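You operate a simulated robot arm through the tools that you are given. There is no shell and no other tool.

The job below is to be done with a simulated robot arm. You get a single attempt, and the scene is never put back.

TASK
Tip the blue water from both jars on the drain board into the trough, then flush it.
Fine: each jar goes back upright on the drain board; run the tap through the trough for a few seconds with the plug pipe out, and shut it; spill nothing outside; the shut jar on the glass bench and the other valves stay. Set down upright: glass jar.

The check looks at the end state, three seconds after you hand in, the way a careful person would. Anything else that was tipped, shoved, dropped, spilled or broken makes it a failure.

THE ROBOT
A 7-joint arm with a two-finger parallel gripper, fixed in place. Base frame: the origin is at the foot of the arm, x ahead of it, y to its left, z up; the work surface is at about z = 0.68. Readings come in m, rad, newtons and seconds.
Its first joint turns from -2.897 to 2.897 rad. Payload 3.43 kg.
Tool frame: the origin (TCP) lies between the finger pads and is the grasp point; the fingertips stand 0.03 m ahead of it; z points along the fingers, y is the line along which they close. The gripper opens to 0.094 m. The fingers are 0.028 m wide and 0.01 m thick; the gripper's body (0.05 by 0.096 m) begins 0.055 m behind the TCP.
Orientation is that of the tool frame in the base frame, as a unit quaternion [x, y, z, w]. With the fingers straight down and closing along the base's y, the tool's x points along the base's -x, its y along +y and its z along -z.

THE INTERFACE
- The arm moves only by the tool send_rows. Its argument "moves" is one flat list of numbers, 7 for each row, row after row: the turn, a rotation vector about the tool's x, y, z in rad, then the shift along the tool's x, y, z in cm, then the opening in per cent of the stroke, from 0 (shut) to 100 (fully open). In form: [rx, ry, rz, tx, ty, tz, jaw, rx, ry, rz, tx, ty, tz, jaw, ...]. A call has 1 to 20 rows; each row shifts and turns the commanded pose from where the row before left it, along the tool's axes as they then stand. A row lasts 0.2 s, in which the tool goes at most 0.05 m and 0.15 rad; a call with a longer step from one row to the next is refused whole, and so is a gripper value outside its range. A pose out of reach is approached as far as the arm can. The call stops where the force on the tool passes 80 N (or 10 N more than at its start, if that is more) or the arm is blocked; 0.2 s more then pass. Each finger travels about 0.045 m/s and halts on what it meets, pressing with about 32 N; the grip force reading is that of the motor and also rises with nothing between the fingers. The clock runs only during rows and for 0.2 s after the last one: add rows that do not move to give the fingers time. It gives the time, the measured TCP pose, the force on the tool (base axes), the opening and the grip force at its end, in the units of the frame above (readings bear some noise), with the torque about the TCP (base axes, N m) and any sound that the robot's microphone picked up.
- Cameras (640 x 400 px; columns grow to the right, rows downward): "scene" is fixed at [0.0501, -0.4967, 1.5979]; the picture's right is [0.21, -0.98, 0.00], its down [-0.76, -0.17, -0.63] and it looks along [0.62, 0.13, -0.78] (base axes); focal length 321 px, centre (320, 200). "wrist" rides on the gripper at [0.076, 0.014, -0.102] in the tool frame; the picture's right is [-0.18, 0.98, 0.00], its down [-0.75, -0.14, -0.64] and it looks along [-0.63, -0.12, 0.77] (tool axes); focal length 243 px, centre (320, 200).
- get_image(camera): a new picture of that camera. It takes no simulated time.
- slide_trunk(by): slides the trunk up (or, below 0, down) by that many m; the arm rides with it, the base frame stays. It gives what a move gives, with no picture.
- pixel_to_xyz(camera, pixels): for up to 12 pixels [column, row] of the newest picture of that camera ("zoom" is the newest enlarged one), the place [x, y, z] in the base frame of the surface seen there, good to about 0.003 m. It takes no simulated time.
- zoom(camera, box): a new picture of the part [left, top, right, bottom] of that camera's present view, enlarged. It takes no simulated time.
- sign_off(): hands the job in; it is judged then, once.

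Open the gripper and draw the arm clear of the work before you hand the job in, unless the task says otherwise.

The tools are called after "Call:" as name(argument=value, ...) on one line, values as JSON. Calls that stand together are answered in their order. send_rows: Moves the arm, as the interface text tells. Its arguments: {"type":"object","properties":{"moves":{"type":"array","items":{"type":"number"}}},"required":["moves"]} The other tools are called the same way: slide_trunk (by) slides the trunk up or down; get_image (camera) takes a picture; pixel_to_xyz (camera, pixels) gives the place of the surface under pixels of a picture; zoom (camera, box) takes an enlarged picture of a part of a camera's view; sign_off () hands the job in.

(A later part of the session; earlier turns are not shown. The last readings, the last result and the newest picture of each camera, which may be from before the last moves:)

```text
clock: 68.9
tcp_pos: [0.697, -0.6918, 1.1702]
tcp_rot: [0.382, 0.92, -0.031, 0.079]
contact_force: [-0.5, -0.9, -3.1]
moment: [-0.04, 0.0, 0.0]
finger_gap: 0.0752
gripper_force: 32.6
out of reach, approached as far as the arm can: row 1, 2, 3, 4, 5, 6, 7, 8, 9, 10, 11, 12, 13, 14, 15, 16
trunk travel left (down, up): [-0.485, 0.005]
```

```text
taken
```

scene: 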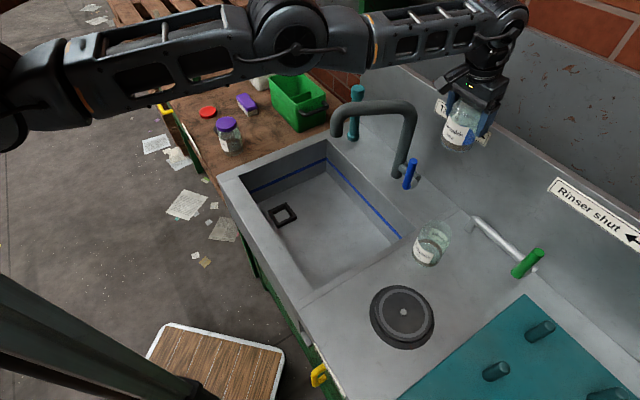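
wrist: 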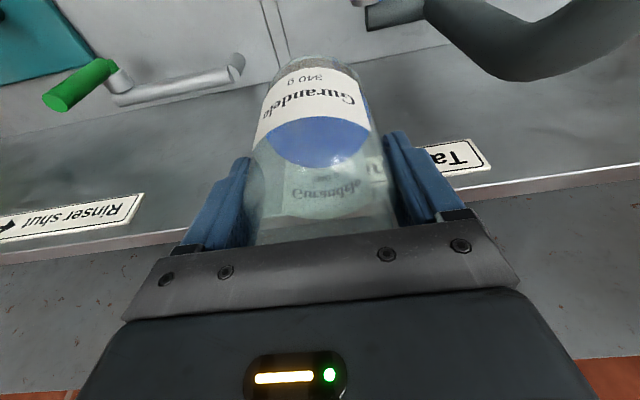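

The arm slid along its reach boundary: TCP is at (0.697,-0.692,1.17), only a few cm from the splash back (b≈0.98 vs 1.04), though with no contact force. I check link and jar positions before any further move.

Call:
pixel_to_xyz(camera="scene", pixels=[[20, 90], [80, 90], [180, 65], [270, 40], [290, 60], [360, 45], [430, 30], [500, 20], [490, 75], [455, 130], [475, 140], [490, 110]])

Call:
zoom(camera="scene", box=[400, 40, 540, 180])

```text
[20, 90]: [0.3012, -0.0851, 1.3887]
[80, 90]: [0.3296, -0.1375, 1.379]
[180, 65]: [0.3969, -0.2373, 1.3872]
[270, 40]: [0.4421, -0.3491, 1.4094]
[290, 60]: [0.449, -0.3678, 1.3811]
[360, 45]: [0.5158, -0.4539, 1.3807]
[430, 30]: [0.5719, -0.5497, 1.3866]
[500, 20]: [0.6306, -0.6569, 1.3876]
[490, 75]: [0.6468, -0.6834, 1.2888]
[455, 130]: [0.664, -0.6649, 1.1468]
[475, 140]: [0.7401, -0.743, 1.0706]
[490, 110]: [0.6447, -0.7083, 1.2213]
```

```text
2.86 times, centred on (470, 110) of scene
```

zoom: 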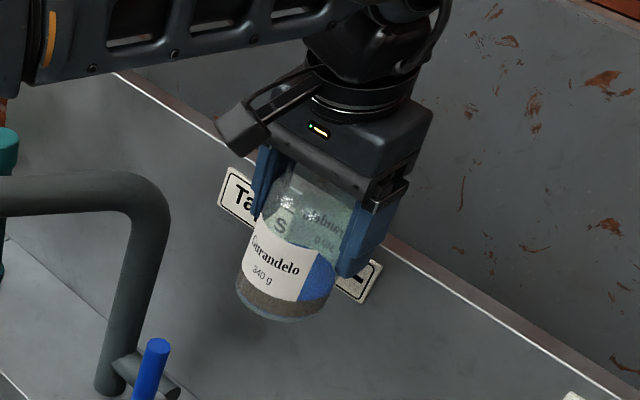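

The arm is fully straight, a singular pose where it cannot retract by itself. I swing the tool inward about the wrist (away from the splash), which lets the elbow bend; jar tilt stays small (~12°), far from spilling.

Call:
send_rows(moves=[0, 0.07, 0, 1.8, 0, -0.05, 50, 0, 0.07, 0, 1.8, 0, -0.05, 50, 0, 0.07, 0, 1.8, 0, -0.05, 50, 0, 0, 0, 0, 0, 0, 50])

Call:
get_image(camera="scene")

```text
clock: 69.9
tcp_pos: [0.6641, -0.6636, 1.1659]
tcp_rot: [0.383, 0.924, 0.009, -0.018]
contact_force: [0.6, 0.0, -3.3]
moment: [-0.05, 0.0, -0.01]
finger_gap: 0.0752
gripper_force: 32.0
out of reach, approached as far as the arm can: row 1, 2, 3
trunk travel left (down, up): [-0.485, 0.005]
```

```text
taken
```

scene: 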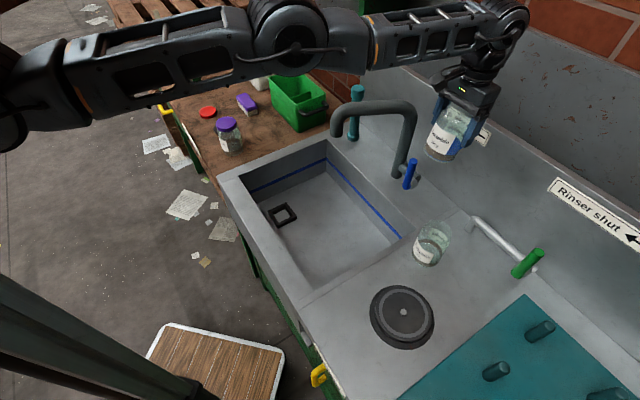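

The elbow can only bend downward, which needs an outward pitch. I now pitch outward with the TCP held (the wrist then retracts), two small rows.

Call:
send_rows(moves=[0, -0.07, 0, 0, 0, 0, 50, 0, -0.07, 0, 0.3, 0, 0, 50, 0, 0, 0, 0, 0, 0, 50])

Call:
get_image(camera="scene")

```text
clock: 70.7
tcp_pos: [0.6748, -0.6886, 1.1652]
tcp_rot: [0.383, 0.923, -0.018, 0.046]
contact_force: [-0.6, -0.5, -4.0]
moment: [-0.01, -0.01, 0.01]
finger_gap: 0.0756
gripper_force: 31.6
out of reach, approached as far as the arm can: row 1, 2
trunk travel left (down, up): [-0.485, 0.005]
```

```text
taken
```

scene: 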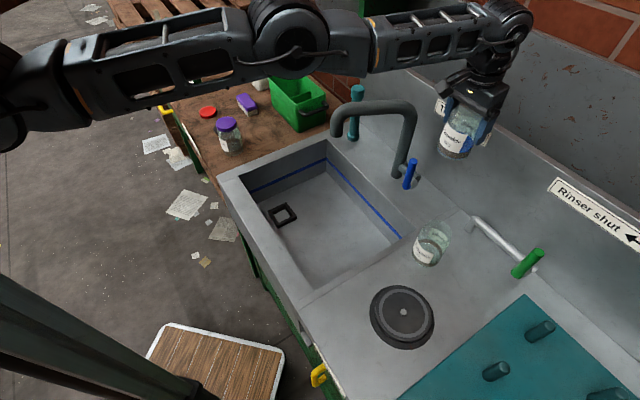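

Rotation was followed but the elbow won't fold: it seems slightly over-straight and stuck there. The safest fix is to go back along the reach circle to the free spot near jar 2's place, set the jar down by lowering the trunk, and untangle the arm empty-handed. First the sideways move back.

Call:
send_rows(moves=[0, 0, 0, 0.87, -2.77, -0.087, 50, 0, 0, 0, 0.87, -2.77, -0.087, 50, 0, 0, 0, 0.87, -2.77, -0.087, 50, 0, 0, 0, 1.2, -2.64, -0.12, 50, 0, 0, 0, 1.2, -2.64, -0.12, 50, 0, 0, 0, 1.2, -2.64, -0.12, 50, 0, 0, 0, 0, 0, 0, 50])

Call:
get_image(camera="scene")

```text
clock: 72.3
tcp_pos: [0.5134, -0.7535, 1.1653]
tcp_rot: [0.383, 0.922, -0.019, 0.047]
contact_force: [0.1, 0.6, -3.4]
moment: [0.01, -0.03, -0.01]
finger_gap: 0.0754
gripper_force: 32.2
out of reach, approached as far as the arm can: row 6
trunk travel left (down, up): [-0.485, 0.005]
```

```text
taken
```

scene: 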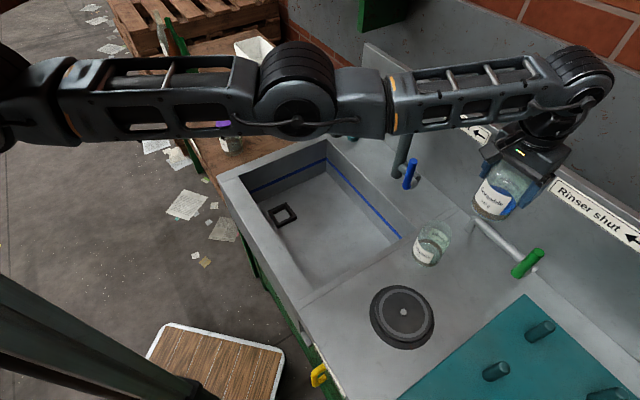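

Only the last row was flagged this time. I test a small inward retraction (2 cm toward the robot) from here.

Call:
send_rows(moves=[0, 0, 0, 1.0, 0, -0.1, 50, 0, 0, 0, 1.0, 0, -0.1, 50, 0, 0, 0, 0, 0, 0, 50])

```text
clock: 73.1
tcp_pos: [0.4994, -0.7403, 1.1652]
tcp_rot: [0.383, 0.922, -0.018, 0.047]
contact_force: [-0.3, -1.0, -4.0]
moment: [0.01, -0.02, 0.02]
finger_gap: 0.0752
gripper_force: 32.3
trunk travel left (down, up): [-0.485, 0.005]
```

It retracts now. I continue inward another 8 cm in b before moving sideways.

Call:
send_rows(moves=[0, 0, 0, 1.5, 0, -0.15, 50, 0, 0, 0, 2.0, 0, -0.2, 50, 0, 0, 0, 2.0, 0, -0.2, 50, 0, 0, 0, 2.0, 0, -0.2, 50, 0, 0, 0, 1.0, 0, -0.1, 50, 0, 0, 0, 0, 0, 0, 50])

Call:
get_image(camera="scene")

```text
clock: 74.5
tcp_pos: [0.4404, -0.6788, 1.1664]
tcp_rot: [0.383, 0.922, -0.019, 0.048]
contact_force: [0.5, 0.0, -2.8]
moment: [0.0, -0.03, -0.02]
finger_gap: 0.0754
gripper_force: 31.8
trunk travel left (down, up): [-0.485, 0.005]
```

```text
taken
```

scene: 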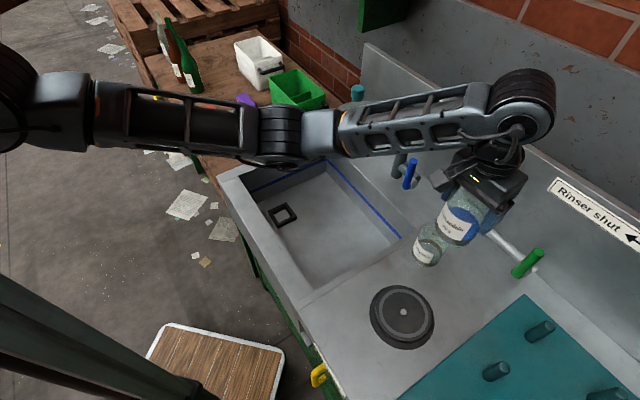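

The elbow has folded properly and the jar is at (0.440,-0.679,1.166). I carry it along +a to over the trough (a≈0.11, b≈0.77).

Call:
send_rows(moves=[0, 0, 0, 0.08, 1.12, 0, 50, 0, 0, 0, 0.14, 1.95, 0, 50, 0, 0, 0, 0.18, 2.51, 0, 50, 0, 0, 0, 0.2, 2.79, -0.04, 50, 0, 0, 0, 0.2, 2.79, -0.04, 50, 0, 0, 0, 0.2, 2.79, -0.04, 50, 0, 0, 0, 0.2, 2.79, -0.04, 50, 0, 0, 0, 0.2, 2.79, -0.04, 50, 0, 0, 0, 0.2, 2.79, -0.04, 50, 0, 0, 0, 0.18, 2.51, 0, 50, 0, 0, 0, 0.14, 1.95, 0, 50, 0, 0, 0, 0.08, 1.12, 0, 50, 0, 0, 0, 0, 0, 0, 50])

Call:
get_image(camera="scene")

Call:
get_image(camera="wrist")

```text
clock: 77.3
tcp_pos: [0.6238, -0.4668, 1.1662]
tcp_rot: [0.383, 0.923, -0.018, 0.047]
contact_force: [0.1, -0.7, -3.6]
moment: [0.01, 0.0, -0.01]
finger_gap: 0.075
gripper_force: 31.6
trunk travel left (down, up): [-0.485, 0.005]
```

```text
taken
```

scene: 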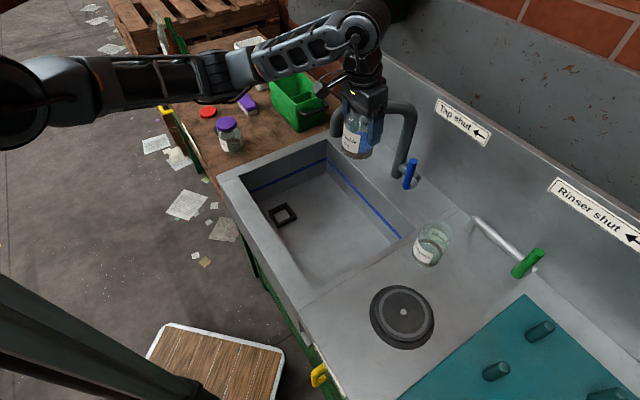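

```text
taken
```

wrist: 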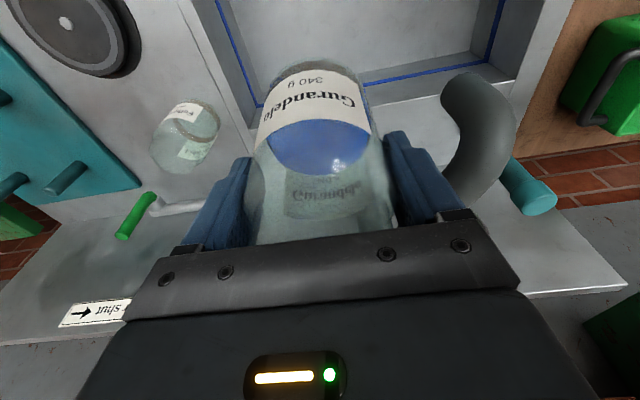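

Jar 2 is over the trough, level. I tilt at this height (z 1.166, where the wrist range was good): first to tool pitch ~60° (jar ~50°).

Call:
send_rows(moves=[0, -0.04, 0, 0, 0, 0, 50, 0, -0.08, 0, 0, 0, 0, 50, 0, -0.08, 0, 0, 0, 0, 50, 0, -0.08, 0, 0, 0, 0, 50, 0, -0.08, 0, 0, 0, 0, 50, 0, -0.08, 0, 0, 0, 0, 50, 0, -0.08, 0, 0, 0, 0, 50, 0, -0.08, 0, 0, 0, 0, 50, 0, -0.08, 0, 0, 0, 0, 50, 0, -0.08, 0, 0, 0, 0, 50, 0, -0.08, 0, 0, 0, 0, 50, 0, -0.08, 0, 0, 0, 0, 50, 0, -0.04, 0, 0, 0, 0, 50, 0, 0, 0, 0, 0, 0, 50])

Call:
zoom(camera="scene", box=[200, 40, 460, 240])

```text
clock: 80.3
tcp_pos: [0.6231, -0.4669, 1.1659]
tcp_rot: [0.331, 0.796, -0.193, 0.468]
contact_force: [1.0, -0.5, -3.2]
moment: [0.08, 0.07, 0.0]
finger_gap: 0.0754
gripper_force: 31.7
trunk travel left (down, up): [-0.485, 0.005]
```

```text
2.00 times, centred on (330, 140) of scene
```

zoom: 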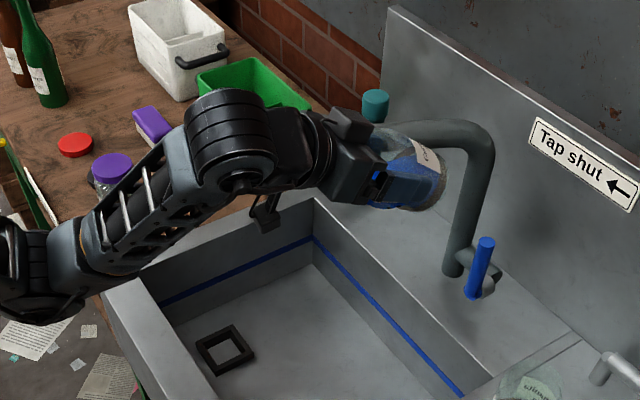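

Tool pitch 61°, jar ≈51°, no water out yet. Continue slowly by 0.45 rad to ≈77°.

Call:
send_rows(moves=[0, -0.03, 0, 0, 0, 0, 50, 0, -0.03, 0, 0, 0, 0, 50, 0, -0.03, 0, 0, 0, 0, 50, 0, -0.03, 0, 0, 0, 0, 50, 0, -0.03, 0, 0, 0, 0, 50, 0, -0.03, 0, 0, 0, 0, 50, 0, -0.03, 0, 0, 0, 0, 50, 0, -0.03, 0, 0, 0, 0, 50, 0, -0.03, 0, 0, 0, 0, 50, 0, -0.03, 0, 0, 0, 0, 50, 0, -0.03, 0, 0, 0, 0, 50, 0, -0.03, 0, 0, 0, 0, 50, 0, -0.03, 0, 0, 0, 0, 50, 0, -0.03, 0, 0, 0, 0, 50, 0, -0.03, 0, 0, 0, 0, 50])

Call:
zoom(camera="scene", box=[200, 60, 460, 260])

```text
clock: 83.5
tcp_pos: [0.6235, -0.468, 1.1666]
tcp_rot: [0.279, 0.672, -0.262, 0.634]
contact_force: [-0.6, -0.4, -2.9]
moment: [0.07, 0.06, 0.0]
finger_gap: 0.0755
gripper_force: 31.9
trunk travel left (down, up): [-0.485, 0.005]
```

```text
2.00 times, centred on (330, 160) of scene
```

zoom: 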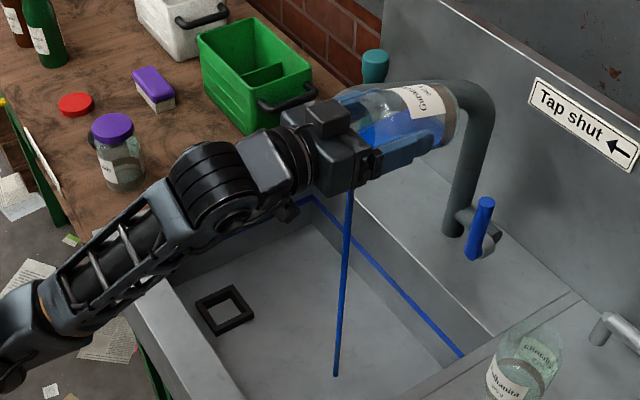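

The blue stream falls cleanly into the trough. I keep tilting slowly to jar ≈103°.

Call:
send_rows(moves=[0, 0, 0, 0, 0, 0, 50, 0, -0.03, 0, 0, 0, 0, 50, 0, -0.03, 0, 0, 0, 0, 50, 0, -0.03, 0, 0, 0, 0, 50, 0, -0.03, 0, 0, 0, 0, 50, 0, -0.03, 0, 0, 0, 0, 50, 0, -0.03, 0, 0, 0, 0, 50, 0, -0.03, 0, 0, 0, 0, 50, 0, -0.03, 0, 0, 0, 0, 50, 0, -0.03, 0, 0, 0, 0, 50, 0, -0.03, 0, 0, 0, 0, 50, 0, -0.03, 0, 0, 0, 0, 50, 0, -0.03, 0, 0, 0, 0, 50, 0, -0.03, 0, 0, 0, 0, 50, 0, -0.03, 0, 0, 0, 0, 50, 0, -0.03, 0, 0, 0, 0, 50, 0, 0, 0, 0, 0, 0, 50, 0, 0, 0, 0, 0, 0, 50])

Call:
zoom(camera="scene", box=[200, 60, 460, 260])

Call:
zoom(camera="wrist", box=[200, 60, 440, 240])

```text
clock: 87.3
tcp_pos: [0.6212, -0.4683, 1.166]
tcp_rot: [0.214, 0.513, -0.318, 0.768]
contact_force: [-0.9, -0.6, -2.1]
moment: [0.05, 0.04, 0.02]
finger_gap: 0.0752
gripper_force: 31.6
trunk travel left (down, up): [-0.485, 0.005]
```

```text
2.00 times, centred on (330, 160) of scene
```

zoom: 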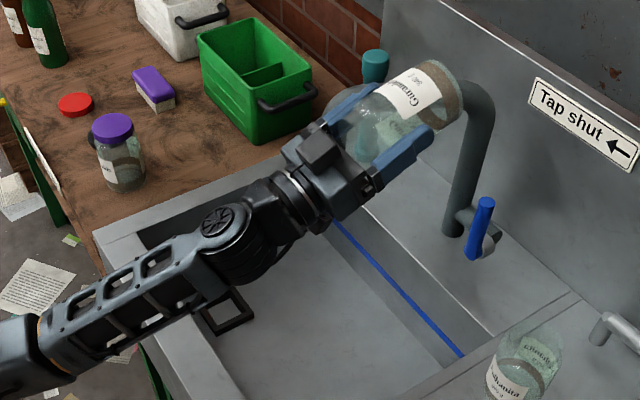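

```text
2.22 times, centred on (320, 150) of wrist
```

zoom: 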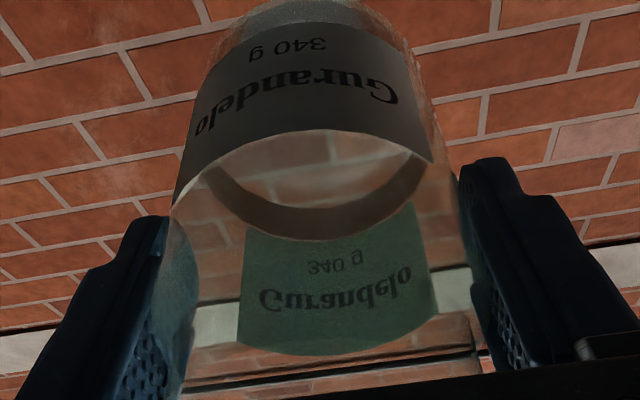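

Jar 2 looks empty (load 2.1 N). I tilt 5° more and dwell a second for the last drops.

Call:
send_rows(moves=[0, -0.03, 0, 0, 0, 0, 50, 0, -0.03, 0, 0, 0, 0, 50, 0, -0.03, 0, 0, 0, 0, 50, 0, 0, 0, 0, 0, 0, 50, 0, 0, 0, 0, 0, 0, 50, 0, 0, 0, 0, 0, 0, 50, 0, 0, 0, 0, 0, 0, 50])

Call:
zoom(camera="scene", box=[200, 60, 460, 260])

```text
clock: 88.9
tcp_pos: [0.6237, -0.4678, 1.1661]
tcp_rot: [0.2, 0.478, -0.329, 0.79]
contact_force: [0.0, 0.4, -2.1]
moment: [0.05, 0.05, -0.01]
finger_gap: 0.0751
gripper_force: 31.9
trunk travel left (down, up): [-0.485, 0.005]
```

```text
2.00 times, centred on (330, 160) of scene
```

zoom: 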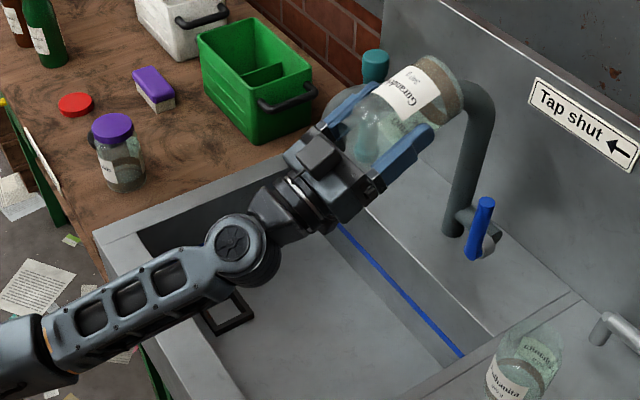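

Drained. I turn the jar back up: first about 0.9 rad, then check the arm.

Call:
send_rows(moves=[0, 0.05, 0, 0, 0, 0, 50, 0, 0.09, 0, 0, 0, 0, 50, 0, 0.09, 0, 0, 0, 0, 50, 0, 0.09, 0, 0, 0, 0, 50, 0, 0.09, 0, 0, 0, 0, 50, 0, 0.09, 0, 0, 0, 0, 50, 0, 0.09, 0, 0, 0, 0, 50, 0, 0.09, 0, 0, 0, 0, 50, 0, 0.09, 0, 0, 0, 0, 50, 0, 0.09, 0, 0, 0, 0, 50, 0, 0.05, 0, 0, 0, 0, 50, 0, 0, 0, 0, 0, 0, 50])

Call:
zoom(camera="scene", box=[0, 0, 460, 280])

```text
clock: 91.5
tcp_pos: [0.6225, -0.4678, 1.1666]
tcp_rot: [0.324, 0.777, -0.206, 0.498]
contact_force: [-0.3, 0.0, -0.9]
moment: [0.06, 0.08, 0.0]
finger_gap: 0.0753
gripper_force: 32.2
trunk travel left (down, up): [-0.485, 0.005]
```

```text
1.39 times, centred on (230, 140) of scene
```

zoom: 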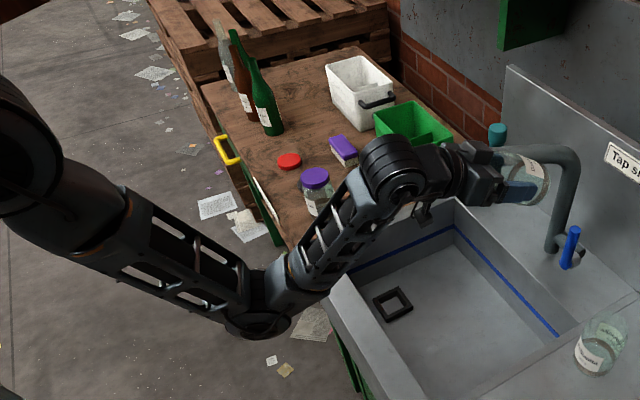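

Going well at 65° pitch. Continue the remaining 0.965 rad so that the jar is upright (tool pitch ~10°).

Call:
send_rows(moves=[0, 0.0877, 0, 0, 0, 0, 50, 0, 0.0877, 0, 0, 0, 0, 50, 0, 0.0877, 0, 0, 0, 0, 50, 0, 0.0877, 0, 0, 0, 0, 50, 0, 0.0877, 0, 0, 0, 0, 50, 0, 0.0877, 0, 0, 0, 0, 50, 0, 0.0877, 0, 0, 0, 0, 50, 0, 0.0877, 0, 0, 0, 0, 50, 0, 0.0877, 0, 0, 0, 0, 50, 0, 0.0877, 0, 0, 0, 0, 50, 0, 0.088, 0, 0, 0, 0, 50, 0, 0, 0, 0, 0, 0, 50])

Call:
get_image(camera="scene")

```text
clock: 94.1
tcp_pos: [0.6233, -0.4673, 1.1674]
tcp_rot: [0.382, 0.92, -0.033, 0.082]
contact_force: [0.9, -0.5, -2.1]
moment: [0.02, 0.03, 0.04]
finger_gap: 0.0752
gripper_force: 31.8
trunk travel left (down, up): [-0.485, 0.005]
```

```text
taken
```

scene: 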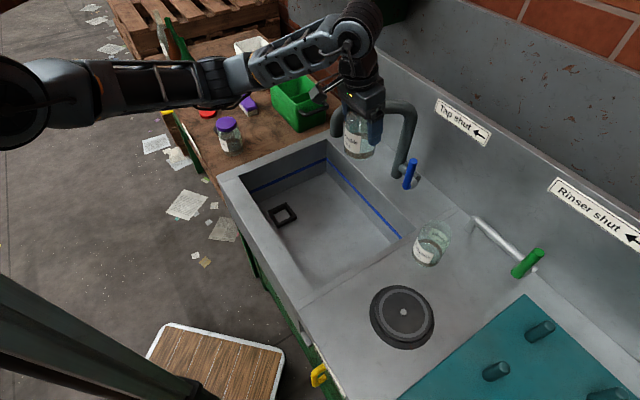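

Jar 2 is upright again at 10° tool pitch. I carry it back to a≈-0.225, b≈0.84 (just inside its original spot) at this height; then I'll lower it with the trunk.

Call:
send_rows(moves=[0, 0, 0, -0.194, -0.96, 0.034, 50, 0, 0, 0, -0.34, -1.68, 0.06, 50, 0, 0, 0, -0.437, -2.16, 0.077, 50, 0, 0, 0, -0.486, -2.4, 0.085, 50, 0, 0, 0, -0.486, -2.4, 0.085, 50, 0, 0, 0, -0.486, -2.4, 0.085, 50, 0, 0, 0, -0.486, -2.4, 0.085, 50, 0, 0, 0, -0.486, -2.4, 0.085, 50, 0, 0, 0, -0.486, -2.4, 0.085, 50, 0, 0, 0, -0.486, -2.4, 0.085, 50, 0, 0, 0, -0.486, -2.4, 0.085, 50, 0, 0, 0, -0.486, -2.4, 0.085, 50, 0, 0, 0, -0.486, -2.4, 0.085, 50, 0, 0, 0, -0.437, -2.16, 0.077, 50, 0, 0, 0, -0.34, -1.68, 0.06, 50, 0, 0, 0, -0.194, -0.96, 0.034, 50, 0, 0, 0, 0, 0, 0, 50])

Call:
get_image(camera="scene")

Call:
get_image(camera="wrist")

```text
clock: 97.7
tcp_pos: [0.4345, -0.7552, 1.1656]
tcp_rot: [0.382, 0.92, -0.033, 0.083]
contact_force: [0.5, 0.5, -2.0]
moment: [0.01, 0.0, -0.02]
finger_gap: 0.0752
gripper_force: 31.9
trunk travel left (down, up): [-0.485, 0.005]
```

```text
taken
```

scene: 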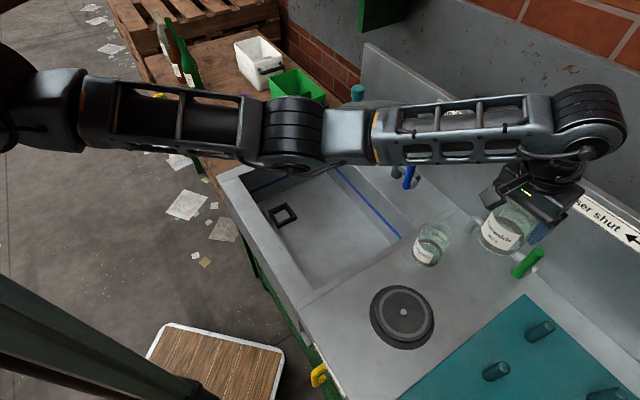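

```text
taken
```

wrist: 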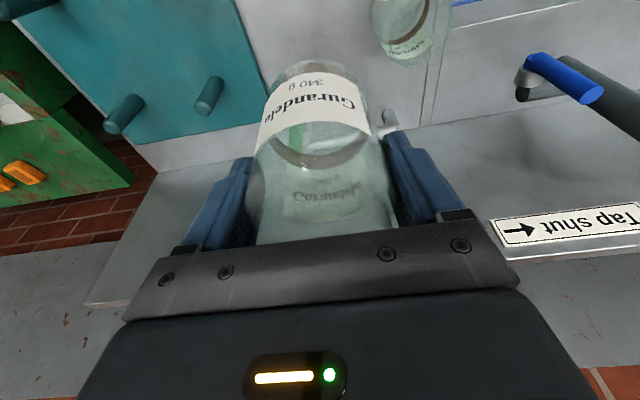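

Position is good (a≈-0.227, b≈0.841) with no reach warning. I lower the trunk by 0.22 to bring the jar ~1.5 cm above the board.

Call:
slide_trunk(by=-0.22)

Call:
zoom(camera="scene", box=[380, 180, 560, 320])

Call:
get_image(camera="scene")

```text
clock: 100.0
tcp_pos: [0.4339, -0.7549, 0.9453]
tcp_rot: [0.382, 0.92, -0.033, 0.082]
contact_force: [-0.3, -0.3, -1.8]
moment: [0.01, -0.01, 0.02]
finger_gap: 0.0752
gripper_force: 31.5
trunk travel left (down, up): [-0.265, 0.225]
```

```text
2.86 times, centred on (470, 250) of scene
```

zoom: 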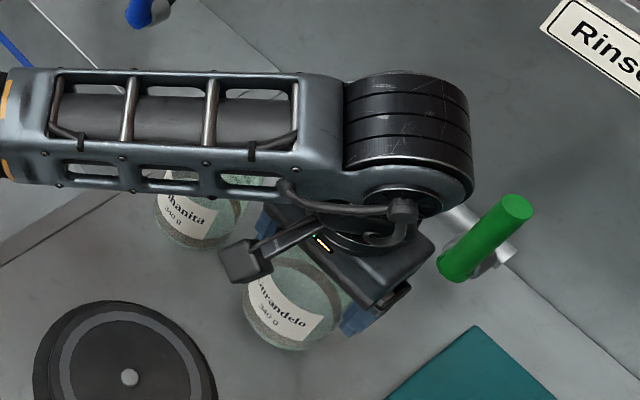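

```text
taken
```

scene: 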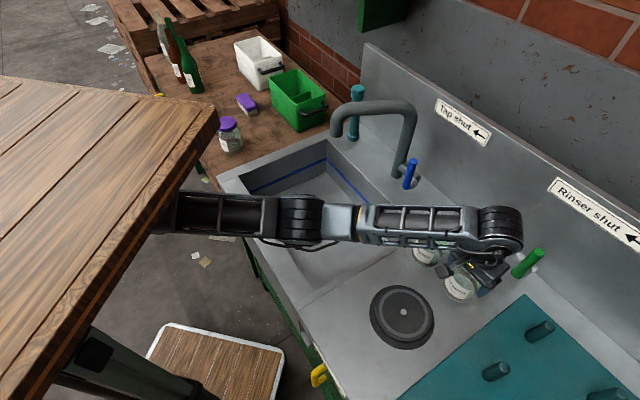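

About 1.5 cm left to the board. I lower in small vertical steps and watch the force.

Call:
send_rows(moves=[0, 0, 0, 0.12, 0, 0.69, 50, 0, 0, 0, 0.086, 0, 0.49, 50, 0, 0, 0, 0.034, 0, 0.2, 50, 0, 0, 0, 0, 0, 0, 50])

```text
clock: 101.0
tcp_pos: [0.4346, -0.7536, 0.9313]
tcp_rot: [0.383, 0.92, -0.033, 0.083]
contact_force: [-0.4, -0.5, -2.4]
moment: [0.04, -0.01, 0.0]
finger_gap: 0.0752
gripper_force: 31.8
trunk travel left (down, up): [-0.265, 0.225]
```

Not yet in contact (−2.4 N). Two more 1–2 mm steps.

Call:
send_rows(moves=[0, 0, 0, 0.017, 0, 0.1, 50, 0, 0, 0, 0.017, 0, 0.1, 50, 0, 0, 0, 0, 0, 0, 50])

```text
clock: 101.8
tcp_pos: [0.4338, -0.7535, 0.9311]
tcp_rot: [0.382, 0.92, -0.033, 0.083]
contact_force: [1.7, 2.4, 7.6]
moment: [0.36, 0.12, -0.05]
finger_gap: 0.0752
gripper_force: 32.3
trunk travel left (down, up): [-0.265, 0.225]
```

Contact (+7.6 N). I ease up half a millimetre and open the gripper.

Call:
send_rows(moves=[0, 0, 0, -0.01, 0, -0.06, 50, 0, 0, 0, 0, 0, 0, 85, 0, 0, 0, 0, 0, 0, 100, 0, 0, 0, 0, 0, 0, 100, 0, 0, 0, 0, 0, 0, 100])

Call:
get_image(camera="wrist")

Call:
zoom(camera="scene", box=[380, 180, 560, 320])

```text
clock: 103.0
tcp_pos: [0.4342, -0.7535, 0.9291]
tcp_rot: [0.383, 0.92, -0.033, 0.082]
contact_force: [-0.3, 0.3, 0.1]
moment: [-0.04, -0.01, -0.02]
finger_gap: 0.0944
gripper_force: 0.1
trunk travel left (down, up): [-0.265, 0.225]
```

```text
taken
```

wrist: 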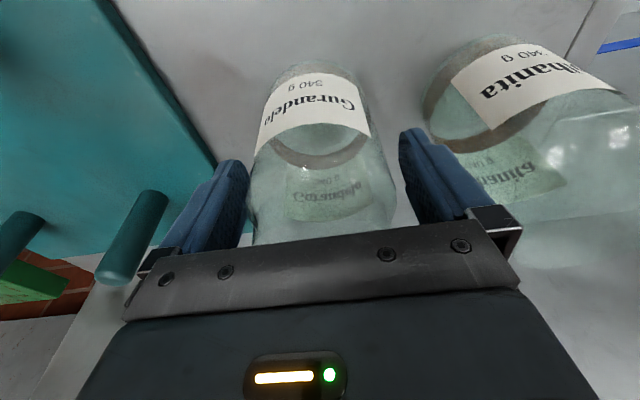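

```text
2.86 times, centred on (470, 250) of scene
```

zoom: 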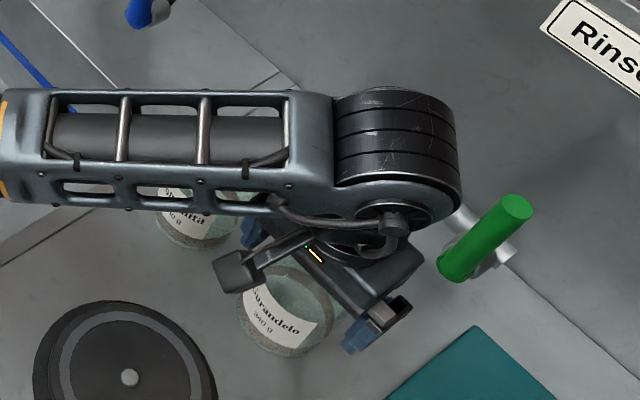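

Jar 2 stands free between the open fingers. I lift straight up by raising the trunk 0.2.

Call:
slide_trunk(by=0.2)

Call:
get_image(camera="scene")

Call:
zoom(camera="scene", box=[380, 180, 560, 320])

```text
clock: 105.2
tcp_pos: [0.4349, -0.7542, 1.1295]
tcp_rot: [0.382, 0.92, -0.034, 0.082]
contact_force: [0.4, 0.5, -1.0]
moment: [0.0, 0.05, -0.02]
finger_gap: 0.094
gripper_force: 0.0
trunk travel left (down, up): [-0.465, 0.025]
```

```text
taken
```

scene: 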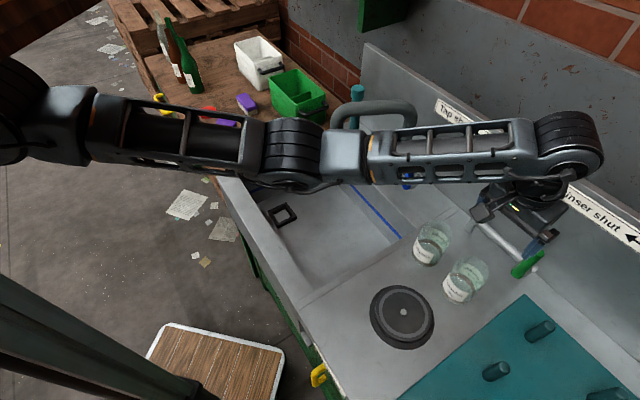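

```text
2.86 times, centred on (470, 250) of scene
```

zoom: 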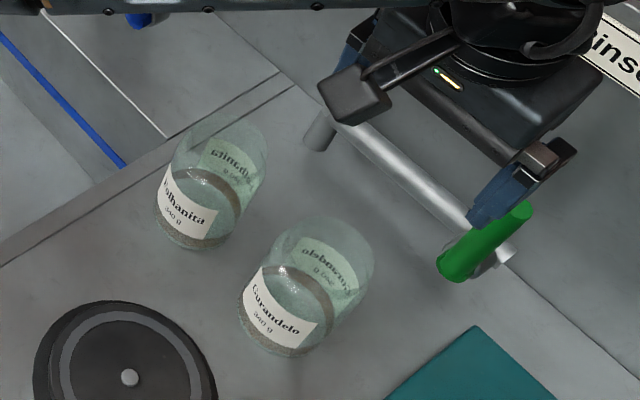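

Both jars stand upright and empty. Next the tap: I retract inward first, then travel along +a to near the blue lever and straighten the tool.

Call:
send_rows(moves=[0, 0, 0, 2.46, 0, -0.43, 100, 0, 0, 0, 2.46, 0, -0.43, 100, 0, 0, 0, 2.0, 0, -0.35, 100, 0, 0, 0, 0, 3.5, 0, 100, 0, 0, 0, 0, 4.0, 0, 100, 0, 0, 0, 0, 4.0, 0, 100, 0, 0, 0, 0, 4.0, 0, 100, 0, 0, 0, 0, 4.0, 0, 100, 0, 0, 0, 0, 4.0, 0, 100, 0, 0, 0, 0, 4.0, 0, 100, 0, 0.089, 0, 0, 0, 0, 100, 0, 0.089, 0, 0, 0, 0, 100, 0, 0, 0, 0, 0, 0, 100])

Call:
get_image(camera="scene")

Call:
get_image(camera="wrist")

```text
clock: 108.0
tcp_pos: [0.5806, -0.5101, 1.1296]
tcp_rot: [0.383, 0.924, 0.001, 0.0]
contact_force: [0.5, -0.1, 0.1]
moment: [0.01, -0.01, -0.01]
finger_gap: 0.0943
gripper_force: 0.1
trunk travel left (down, up): [-0.465, 0.025]
```

```text
taken
```

scene: 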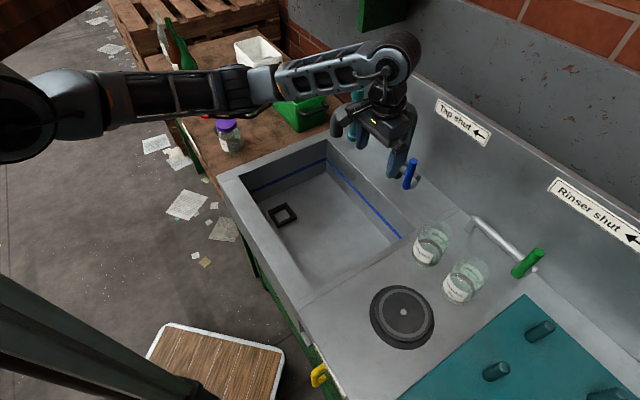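

```text
taken
```

wrist: 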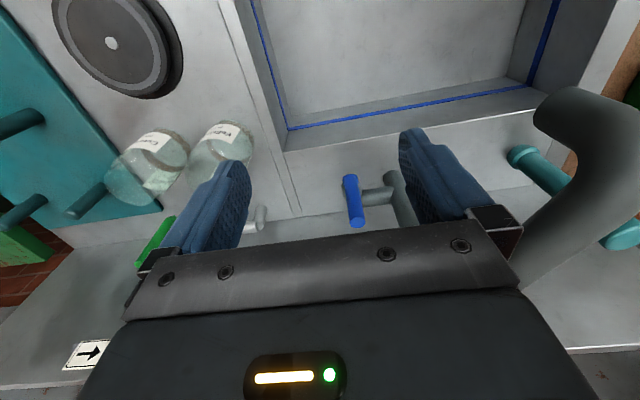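

The lever is visible at (353,200) in the wrist view. I zoom in and measure its geometry.

Call:
zoom(camera="wrist", box=[310, 150, 430, 240])

Call:
pixel_to_xyz(camera="wrist", pixels=[[357, 224], [353, 210], [350, 195], [349, 180], [343, 200], [361, 200], [375, 197], [388, 193], [400, 210]])

Call:
zoom(camera="scene", box=[375, 140, 445, 210])

Call:
pixel_to_xyz(camera="scene", pixels=[[412, 161], [410, 170], [408, 180], [406, 187], [414, 186], [418, 180], [403, 172], [398, 165], [415, 165], [412, 158]])

```text
4.44 times, centred on (370, 195) of wrist
```

zoom: 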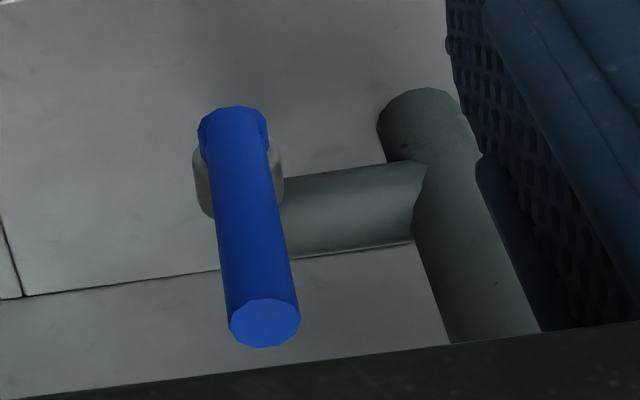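

```text
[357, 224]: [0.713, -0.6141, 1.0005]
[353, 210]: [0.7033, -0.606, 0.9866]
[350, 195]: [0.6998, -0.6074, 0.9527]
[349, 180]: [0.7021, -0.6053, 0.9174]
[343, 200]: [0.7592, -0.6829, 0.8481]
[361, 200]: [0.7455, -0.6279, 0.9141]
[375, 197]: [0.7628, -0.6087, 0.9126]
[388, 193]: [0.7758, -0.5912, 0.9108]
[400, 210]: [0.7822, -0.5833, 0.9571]
```

```text
5.71 times, centred on (410, 175) of scene
```

zoom: 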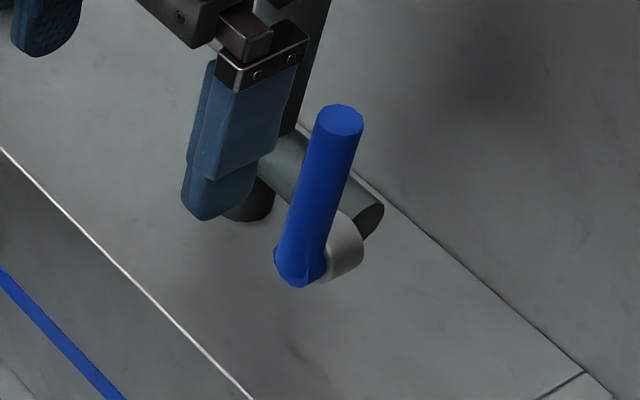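

```text
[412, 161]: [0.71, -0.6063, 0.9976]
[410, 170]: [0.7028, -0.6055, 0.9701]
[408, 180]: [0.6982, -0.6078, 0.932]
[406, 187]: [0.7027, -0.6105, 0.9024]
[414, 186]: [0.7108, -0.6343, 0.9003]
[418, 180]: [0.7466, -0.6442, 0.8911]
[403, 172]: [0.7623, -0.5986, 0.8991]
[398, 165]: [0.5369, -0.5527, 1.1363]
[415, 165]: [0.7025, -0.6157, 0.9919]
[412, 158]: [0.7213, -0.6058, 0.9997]
```

Lever geometry: pivot near (a 0.068, b 0.935, z 0.905), top at z≈1.0, hub facing front. I pitch the tool 30° outward and descend to z≈0.99 in front of it, fingers open so the lever can pass between them.

Call:
send_rows(moves=[0, -0.131, 0, 0, 0, 0, 100, 0, -0.131, 0, 0, 0, 0, 100, 0, -0.131, 0, 0, 0, 0, 100, 0, -0.1306, 0, 0, 0, 0, 100, 0, 0, 0, 1.75, 0, 3.03, 100, 0, 0, 0, 1.75, 0, 3.03, 100, 0, 0, 0, 1.75, 0, 3.03, 100, 0, 0, 0, 1.75, 0, 3.03, 100, 0, 0, 0, 0, 0, 0, 100])

Call:
get_image(camera="scene")

Call:
get_image(camera="wrist")

```text
clock: 110.0
tcp_pos: [0.581, -0.5106, 0.9899]
tcp_rot: [0.371, 0.892, -0.098, 0.239]
contact_force: [-0.7, -0.1, 0.3]
moment: [0.03, -0.03, 0.01]
finger_gap: 0.0939
gripper_force: 0.0
trunk travel left (down, up): [-0.465, 0.025]
```

```text
taken
```

scene: 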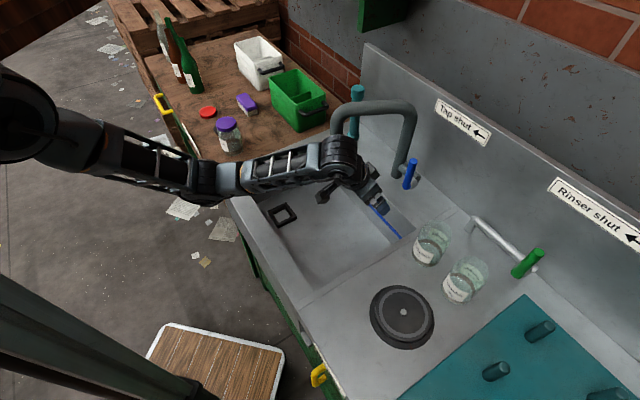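

```text
taken
```

wrist: 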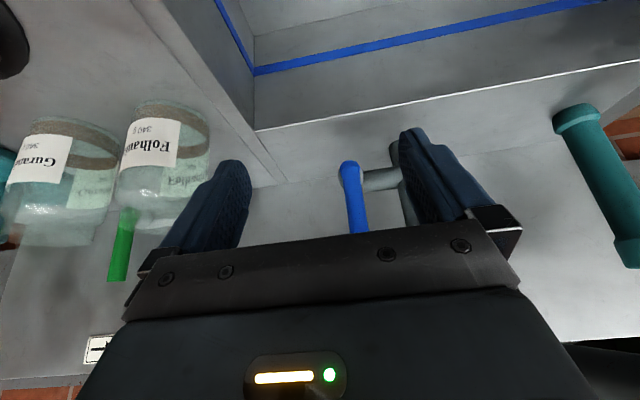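

The lever at (353,195) lies between the open fingers. I move 12.5 cm toward it along +b, shifting −1 cm in a to keep clear of the column.

Call:
send_rows(moves=[0, 0, 0, -2.165, -1.0, 1.25, 100, 0, 0, 0, -2.165, 0, 1.25, 100, 0, 0, 0, -2.165, 0, 1.25, 100, 0, 0, 0, -2.165, 0, 1.25, 100, 0, 0, 0, -2.165, 0, 1.25, 100, 0, 0, 0, 0, 0, 0, 100])

Call:
get_image(camera="scene")

Call:
get_image(camera="wrist")

```text
clock: 111.4
tcp_pos: [0.661, -0.6047, 0.9904]
tcp_rot: [0.37, 0.892, -0.098, 0.239]
contact_force: [0.1, 0.1, -0.3]
moment: [-0.01, -0.02, 0.04]
finger_gap: 0.0941
gripper_force: 0.0
trunk travel left (down, up): [-0.465, 0.025]
```

```text
taken
```

scene: 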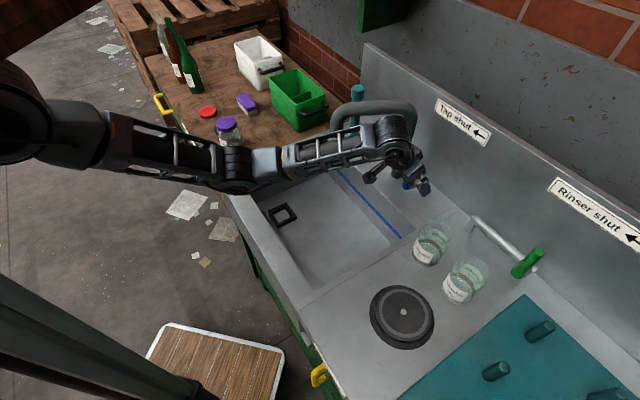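

```text
taken
```

wrist: 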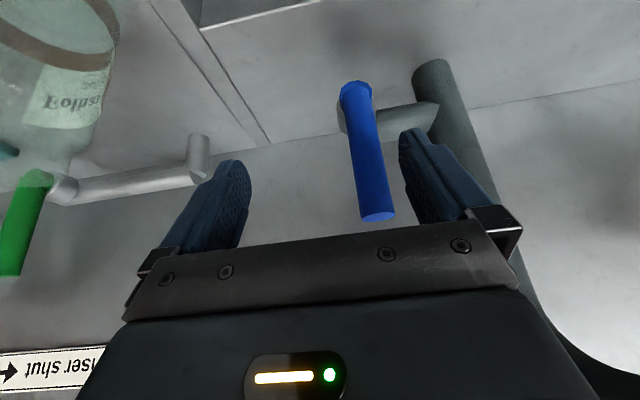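

Lever top is at (378,215), between the fingers, close to the right one. I zoom to check depth and clearance before the last 3 cm.

Call:
zoom(camera="wrist", box=[300, 60, 520, 260])

Call:
pixel_to_xyz(camera="wrist", pixels=[[378, 217], [372, 180], [362, 130], [355, 90], [445, 130], [430, 70], [420, 160], [400, 120]])

Call:
zoom(camera="scene", box=[340, 110, 460, 220])

```text
2.00 times, centred on (410, 160) of wrist
```

zoom: 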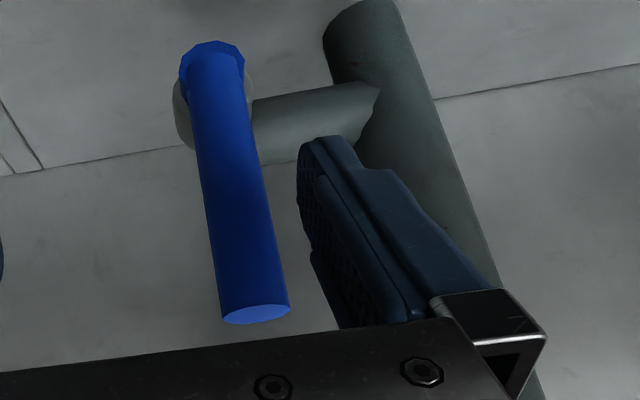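

```text
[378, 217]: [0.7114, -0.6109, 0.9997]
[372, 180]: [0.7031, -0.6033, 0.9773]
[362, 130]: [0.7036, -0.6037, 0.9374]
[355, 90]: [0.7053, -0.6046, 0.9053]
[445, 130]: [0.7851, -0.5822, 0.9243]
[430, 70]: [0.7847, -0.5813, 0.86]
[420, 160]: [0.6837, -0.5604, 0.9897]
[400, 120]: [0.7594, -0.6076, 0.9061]
```

```text
3.64 times, centred on (400, 165) of scene
```

zoom: 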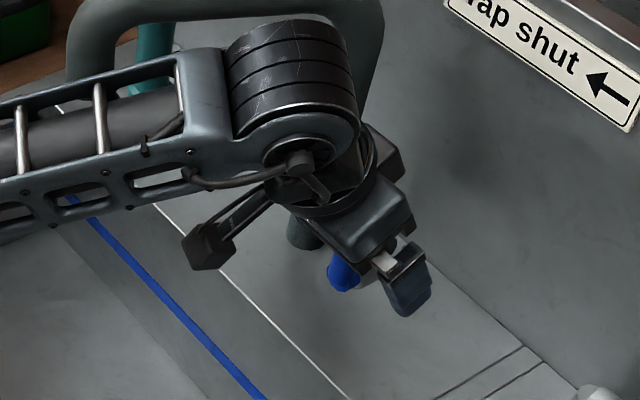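

The right finger's inner face is at a≈0.087, 6 mm from the lever. I move the last 3.2 cm so the fingertips flank the lever.

Call:
send_rows(moves=[0, 0, 0, -1.4, 0, 0.8, 100, 0, 0, 0, -1.4, 0, 0.8, 100, 0, 0, 0, 0, 0, 0, 100])

Call:
zoom(camera="wrist", box=[200, 60, 520, 260])

```text
clock: 112.2
tcp_pos: [0.6836, -0.6291, 0.9893]
tcp_rot: [0.37, 0.892, -0.098, 0.24]
contact_force: [-0.3, 0.6, 1.2]
moment: [-0.03, 0.0, 0.0]
finger_gap: 0.0939
gripper_force: 0.0
trunk travel left (down, up): [-0.465, 0.025]
```

```text
2.00 times, centred on (360, 160) of wrist
```

zoom: 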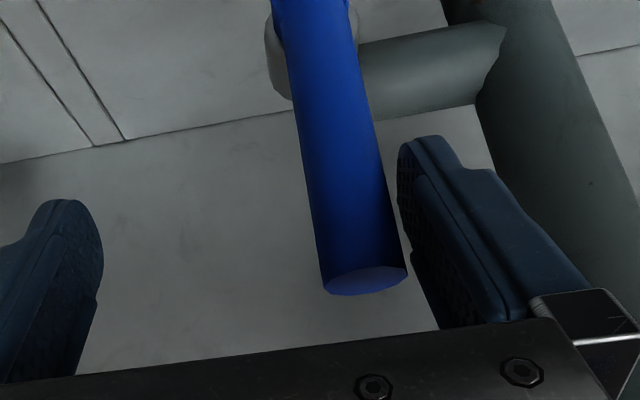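

The fingertips flank the lever. I push toward −a (right) in small steps, watching force, sound and the lever.

Call:
send_rows(moves=[0, 0, 0, 0, -0.5, 0, 100, 0, 0, 0, 0, -0.5, 0, 100, 0, 0, 0, 0, -0.5, 0, 100, 0, 0, 0, 0, -0.5, 0, 100, 0, 0, 0, 0, 0, 0, 100])

Call:
zoom(camera="wrist", box=[200, 60, 520, 260])

Call:
get_image(camera="scene")

```text
clock: 113.4
tcp_pos: [0.671, -0.6437, 0.9897]
tcp_rot: [0.37, 0.892, -0.098, 0.239]
contact_force: [0.6, 1.1, 0.0]
moment: [0.02, -0.06, 0.01]
finger_gap: 0.0942
gripper_force: 0.1
trunk travel left (down, up): [-0.465, 0.025]
```

```text
2.00 times, centred on (360, 160) of wrist
```

zoom: 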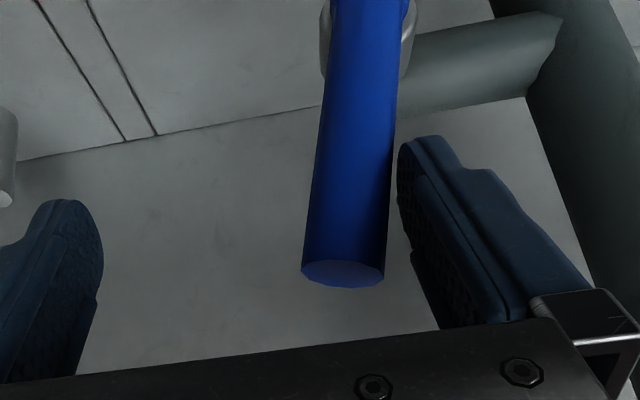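

```text
taken
```

scene: 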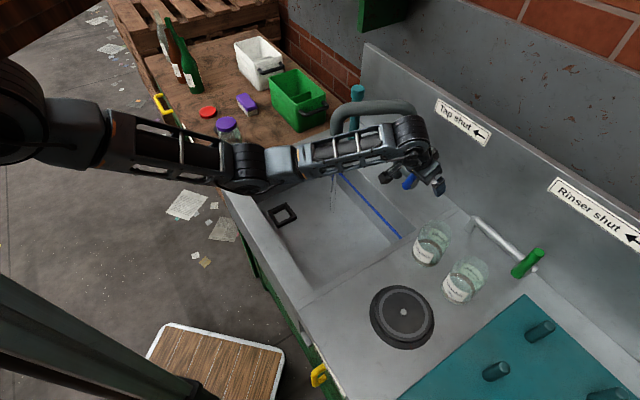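

The lever has begun leaning right. There's a faint trace near (333,185) in the trough; I zoom in.

Call:
zoom(camera="scene", box=[250, 90, 430, 250])

```text
2.50 times, centred on (340, 170) of scene
```

zoom: 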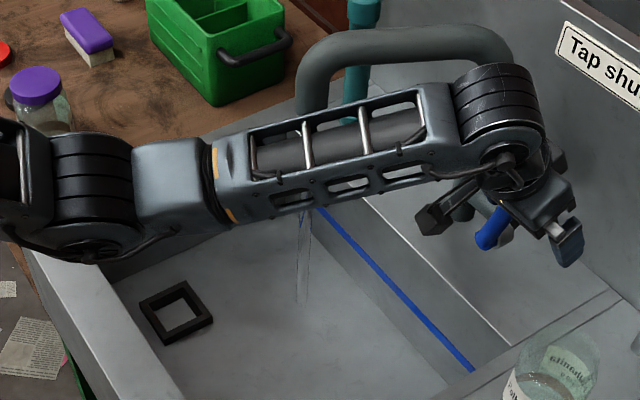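

Clear water is running from the spout into the trough (zoom (303,260)). I open the lever further, another 2.5 cm along its arc.

Call:
send_rows(moves=[0, 0, 0, 0.08, -0.6, 0.13, 100, 0, 0, 0, 0.1, -0.6, 0.17, 100, 0, 0, 0, 0.12, -0.6, 0.21, 100, 0, 0, 0, 0.15, -0.6, 0.26, 100, 0, 0, 0, 0.15, -0.6, 0.26, 100, 0, 0, 0, 0, 0, 0, 100])

Call:
zoom(camera="wrist", box=[200, 60, 520, 260])

Call:
zoom(camera="scene", box=[250, 90, 450, 270])

```text
clock: 114.8
tcp_pos: [0.6479, -0.6641, 0.9772]
tcp_rot: [0.372, 0.891, -0.099, 0.239]
contact_force: [0.1, 0.4, -0.1]
moment: [0.0, -0.01, 0.07]
finger_gap: 0.094
gripper_force: 0.0
trunk travel left (down, up): [-0.465, 0.025]
```

```text
2.00 times, centred on (360, 160) of wrist
```

zoom: 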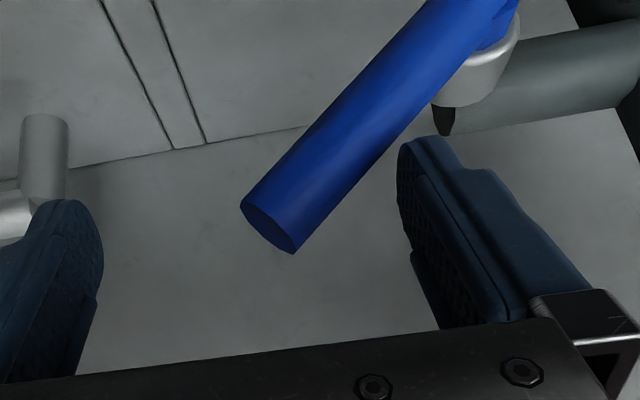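

```text
2.22 times, centred on (350, 180) of scene
```

zoom: 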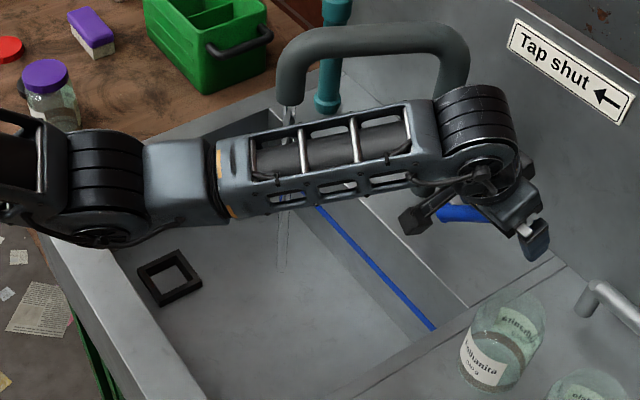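

Water is running well with the lever at about 45°+. I hold still for 4 s of flow.

Call:
send_rows(moves=[0, 0, 0, 0, 0, 0, 100, 0, 0, 0, 0, 0, 0, 100, 0, 0, 0, 0, 0, 0, 100, 0, 0, 0, 0, 0, 0, 100, 0, 0, 0, 0, 0, 0, 100, 0, 0, 0, 0, 0, 0, 100, 0, 0, 0, 0, 0, 0, 100, 0, 0, 0, 0, 0, 0, 100, 0, 0, 0, 0, 0, 0, 100, 0, 0, 0, 0, 0, 0, 100, 0, 0, 0, 0, 0, 0, 100, 0, 0, 0, 0, 0, 0, 100, 0, 0, 0, 0, 0, 0, 100, 0, 0, 0, 0, 0, 0, 100, 0, 0, 0, 0, 0, 0, 100, 0, 0, 0, 0, 0, 0, 100, 0, 0, 0, 0, 0, 0, 100, 0, 0, 0, 0, 0, 0, 100, 0, 0, 0, 0, 0, 0, 100, 0, 0, 0, 0, 0, 0, 100])

Call:
zoom(camera="scene", box=[230, 90, 450, 290])

```text
clock: 119.0
tcp_pos: [0.6477, -0.6622, 0.978]
tcp_rot: [0.371, 0.892, -0.098, 0.239]
contact_force: [0.1, 0.6, 0.6]
moment: [0.0, -0.01, 0.03]
finger_gap: 0.094
gripper_force: 0.0
trunk travel left (down, up): [-0.465, 0.025]
```

```text
2.00 times, centred on (340, 190) of scene
```

zoom: 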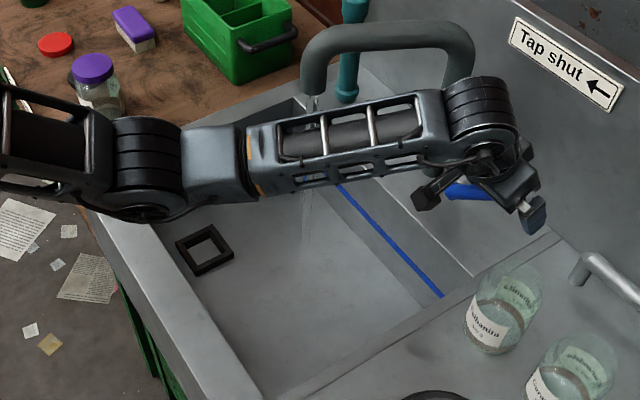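

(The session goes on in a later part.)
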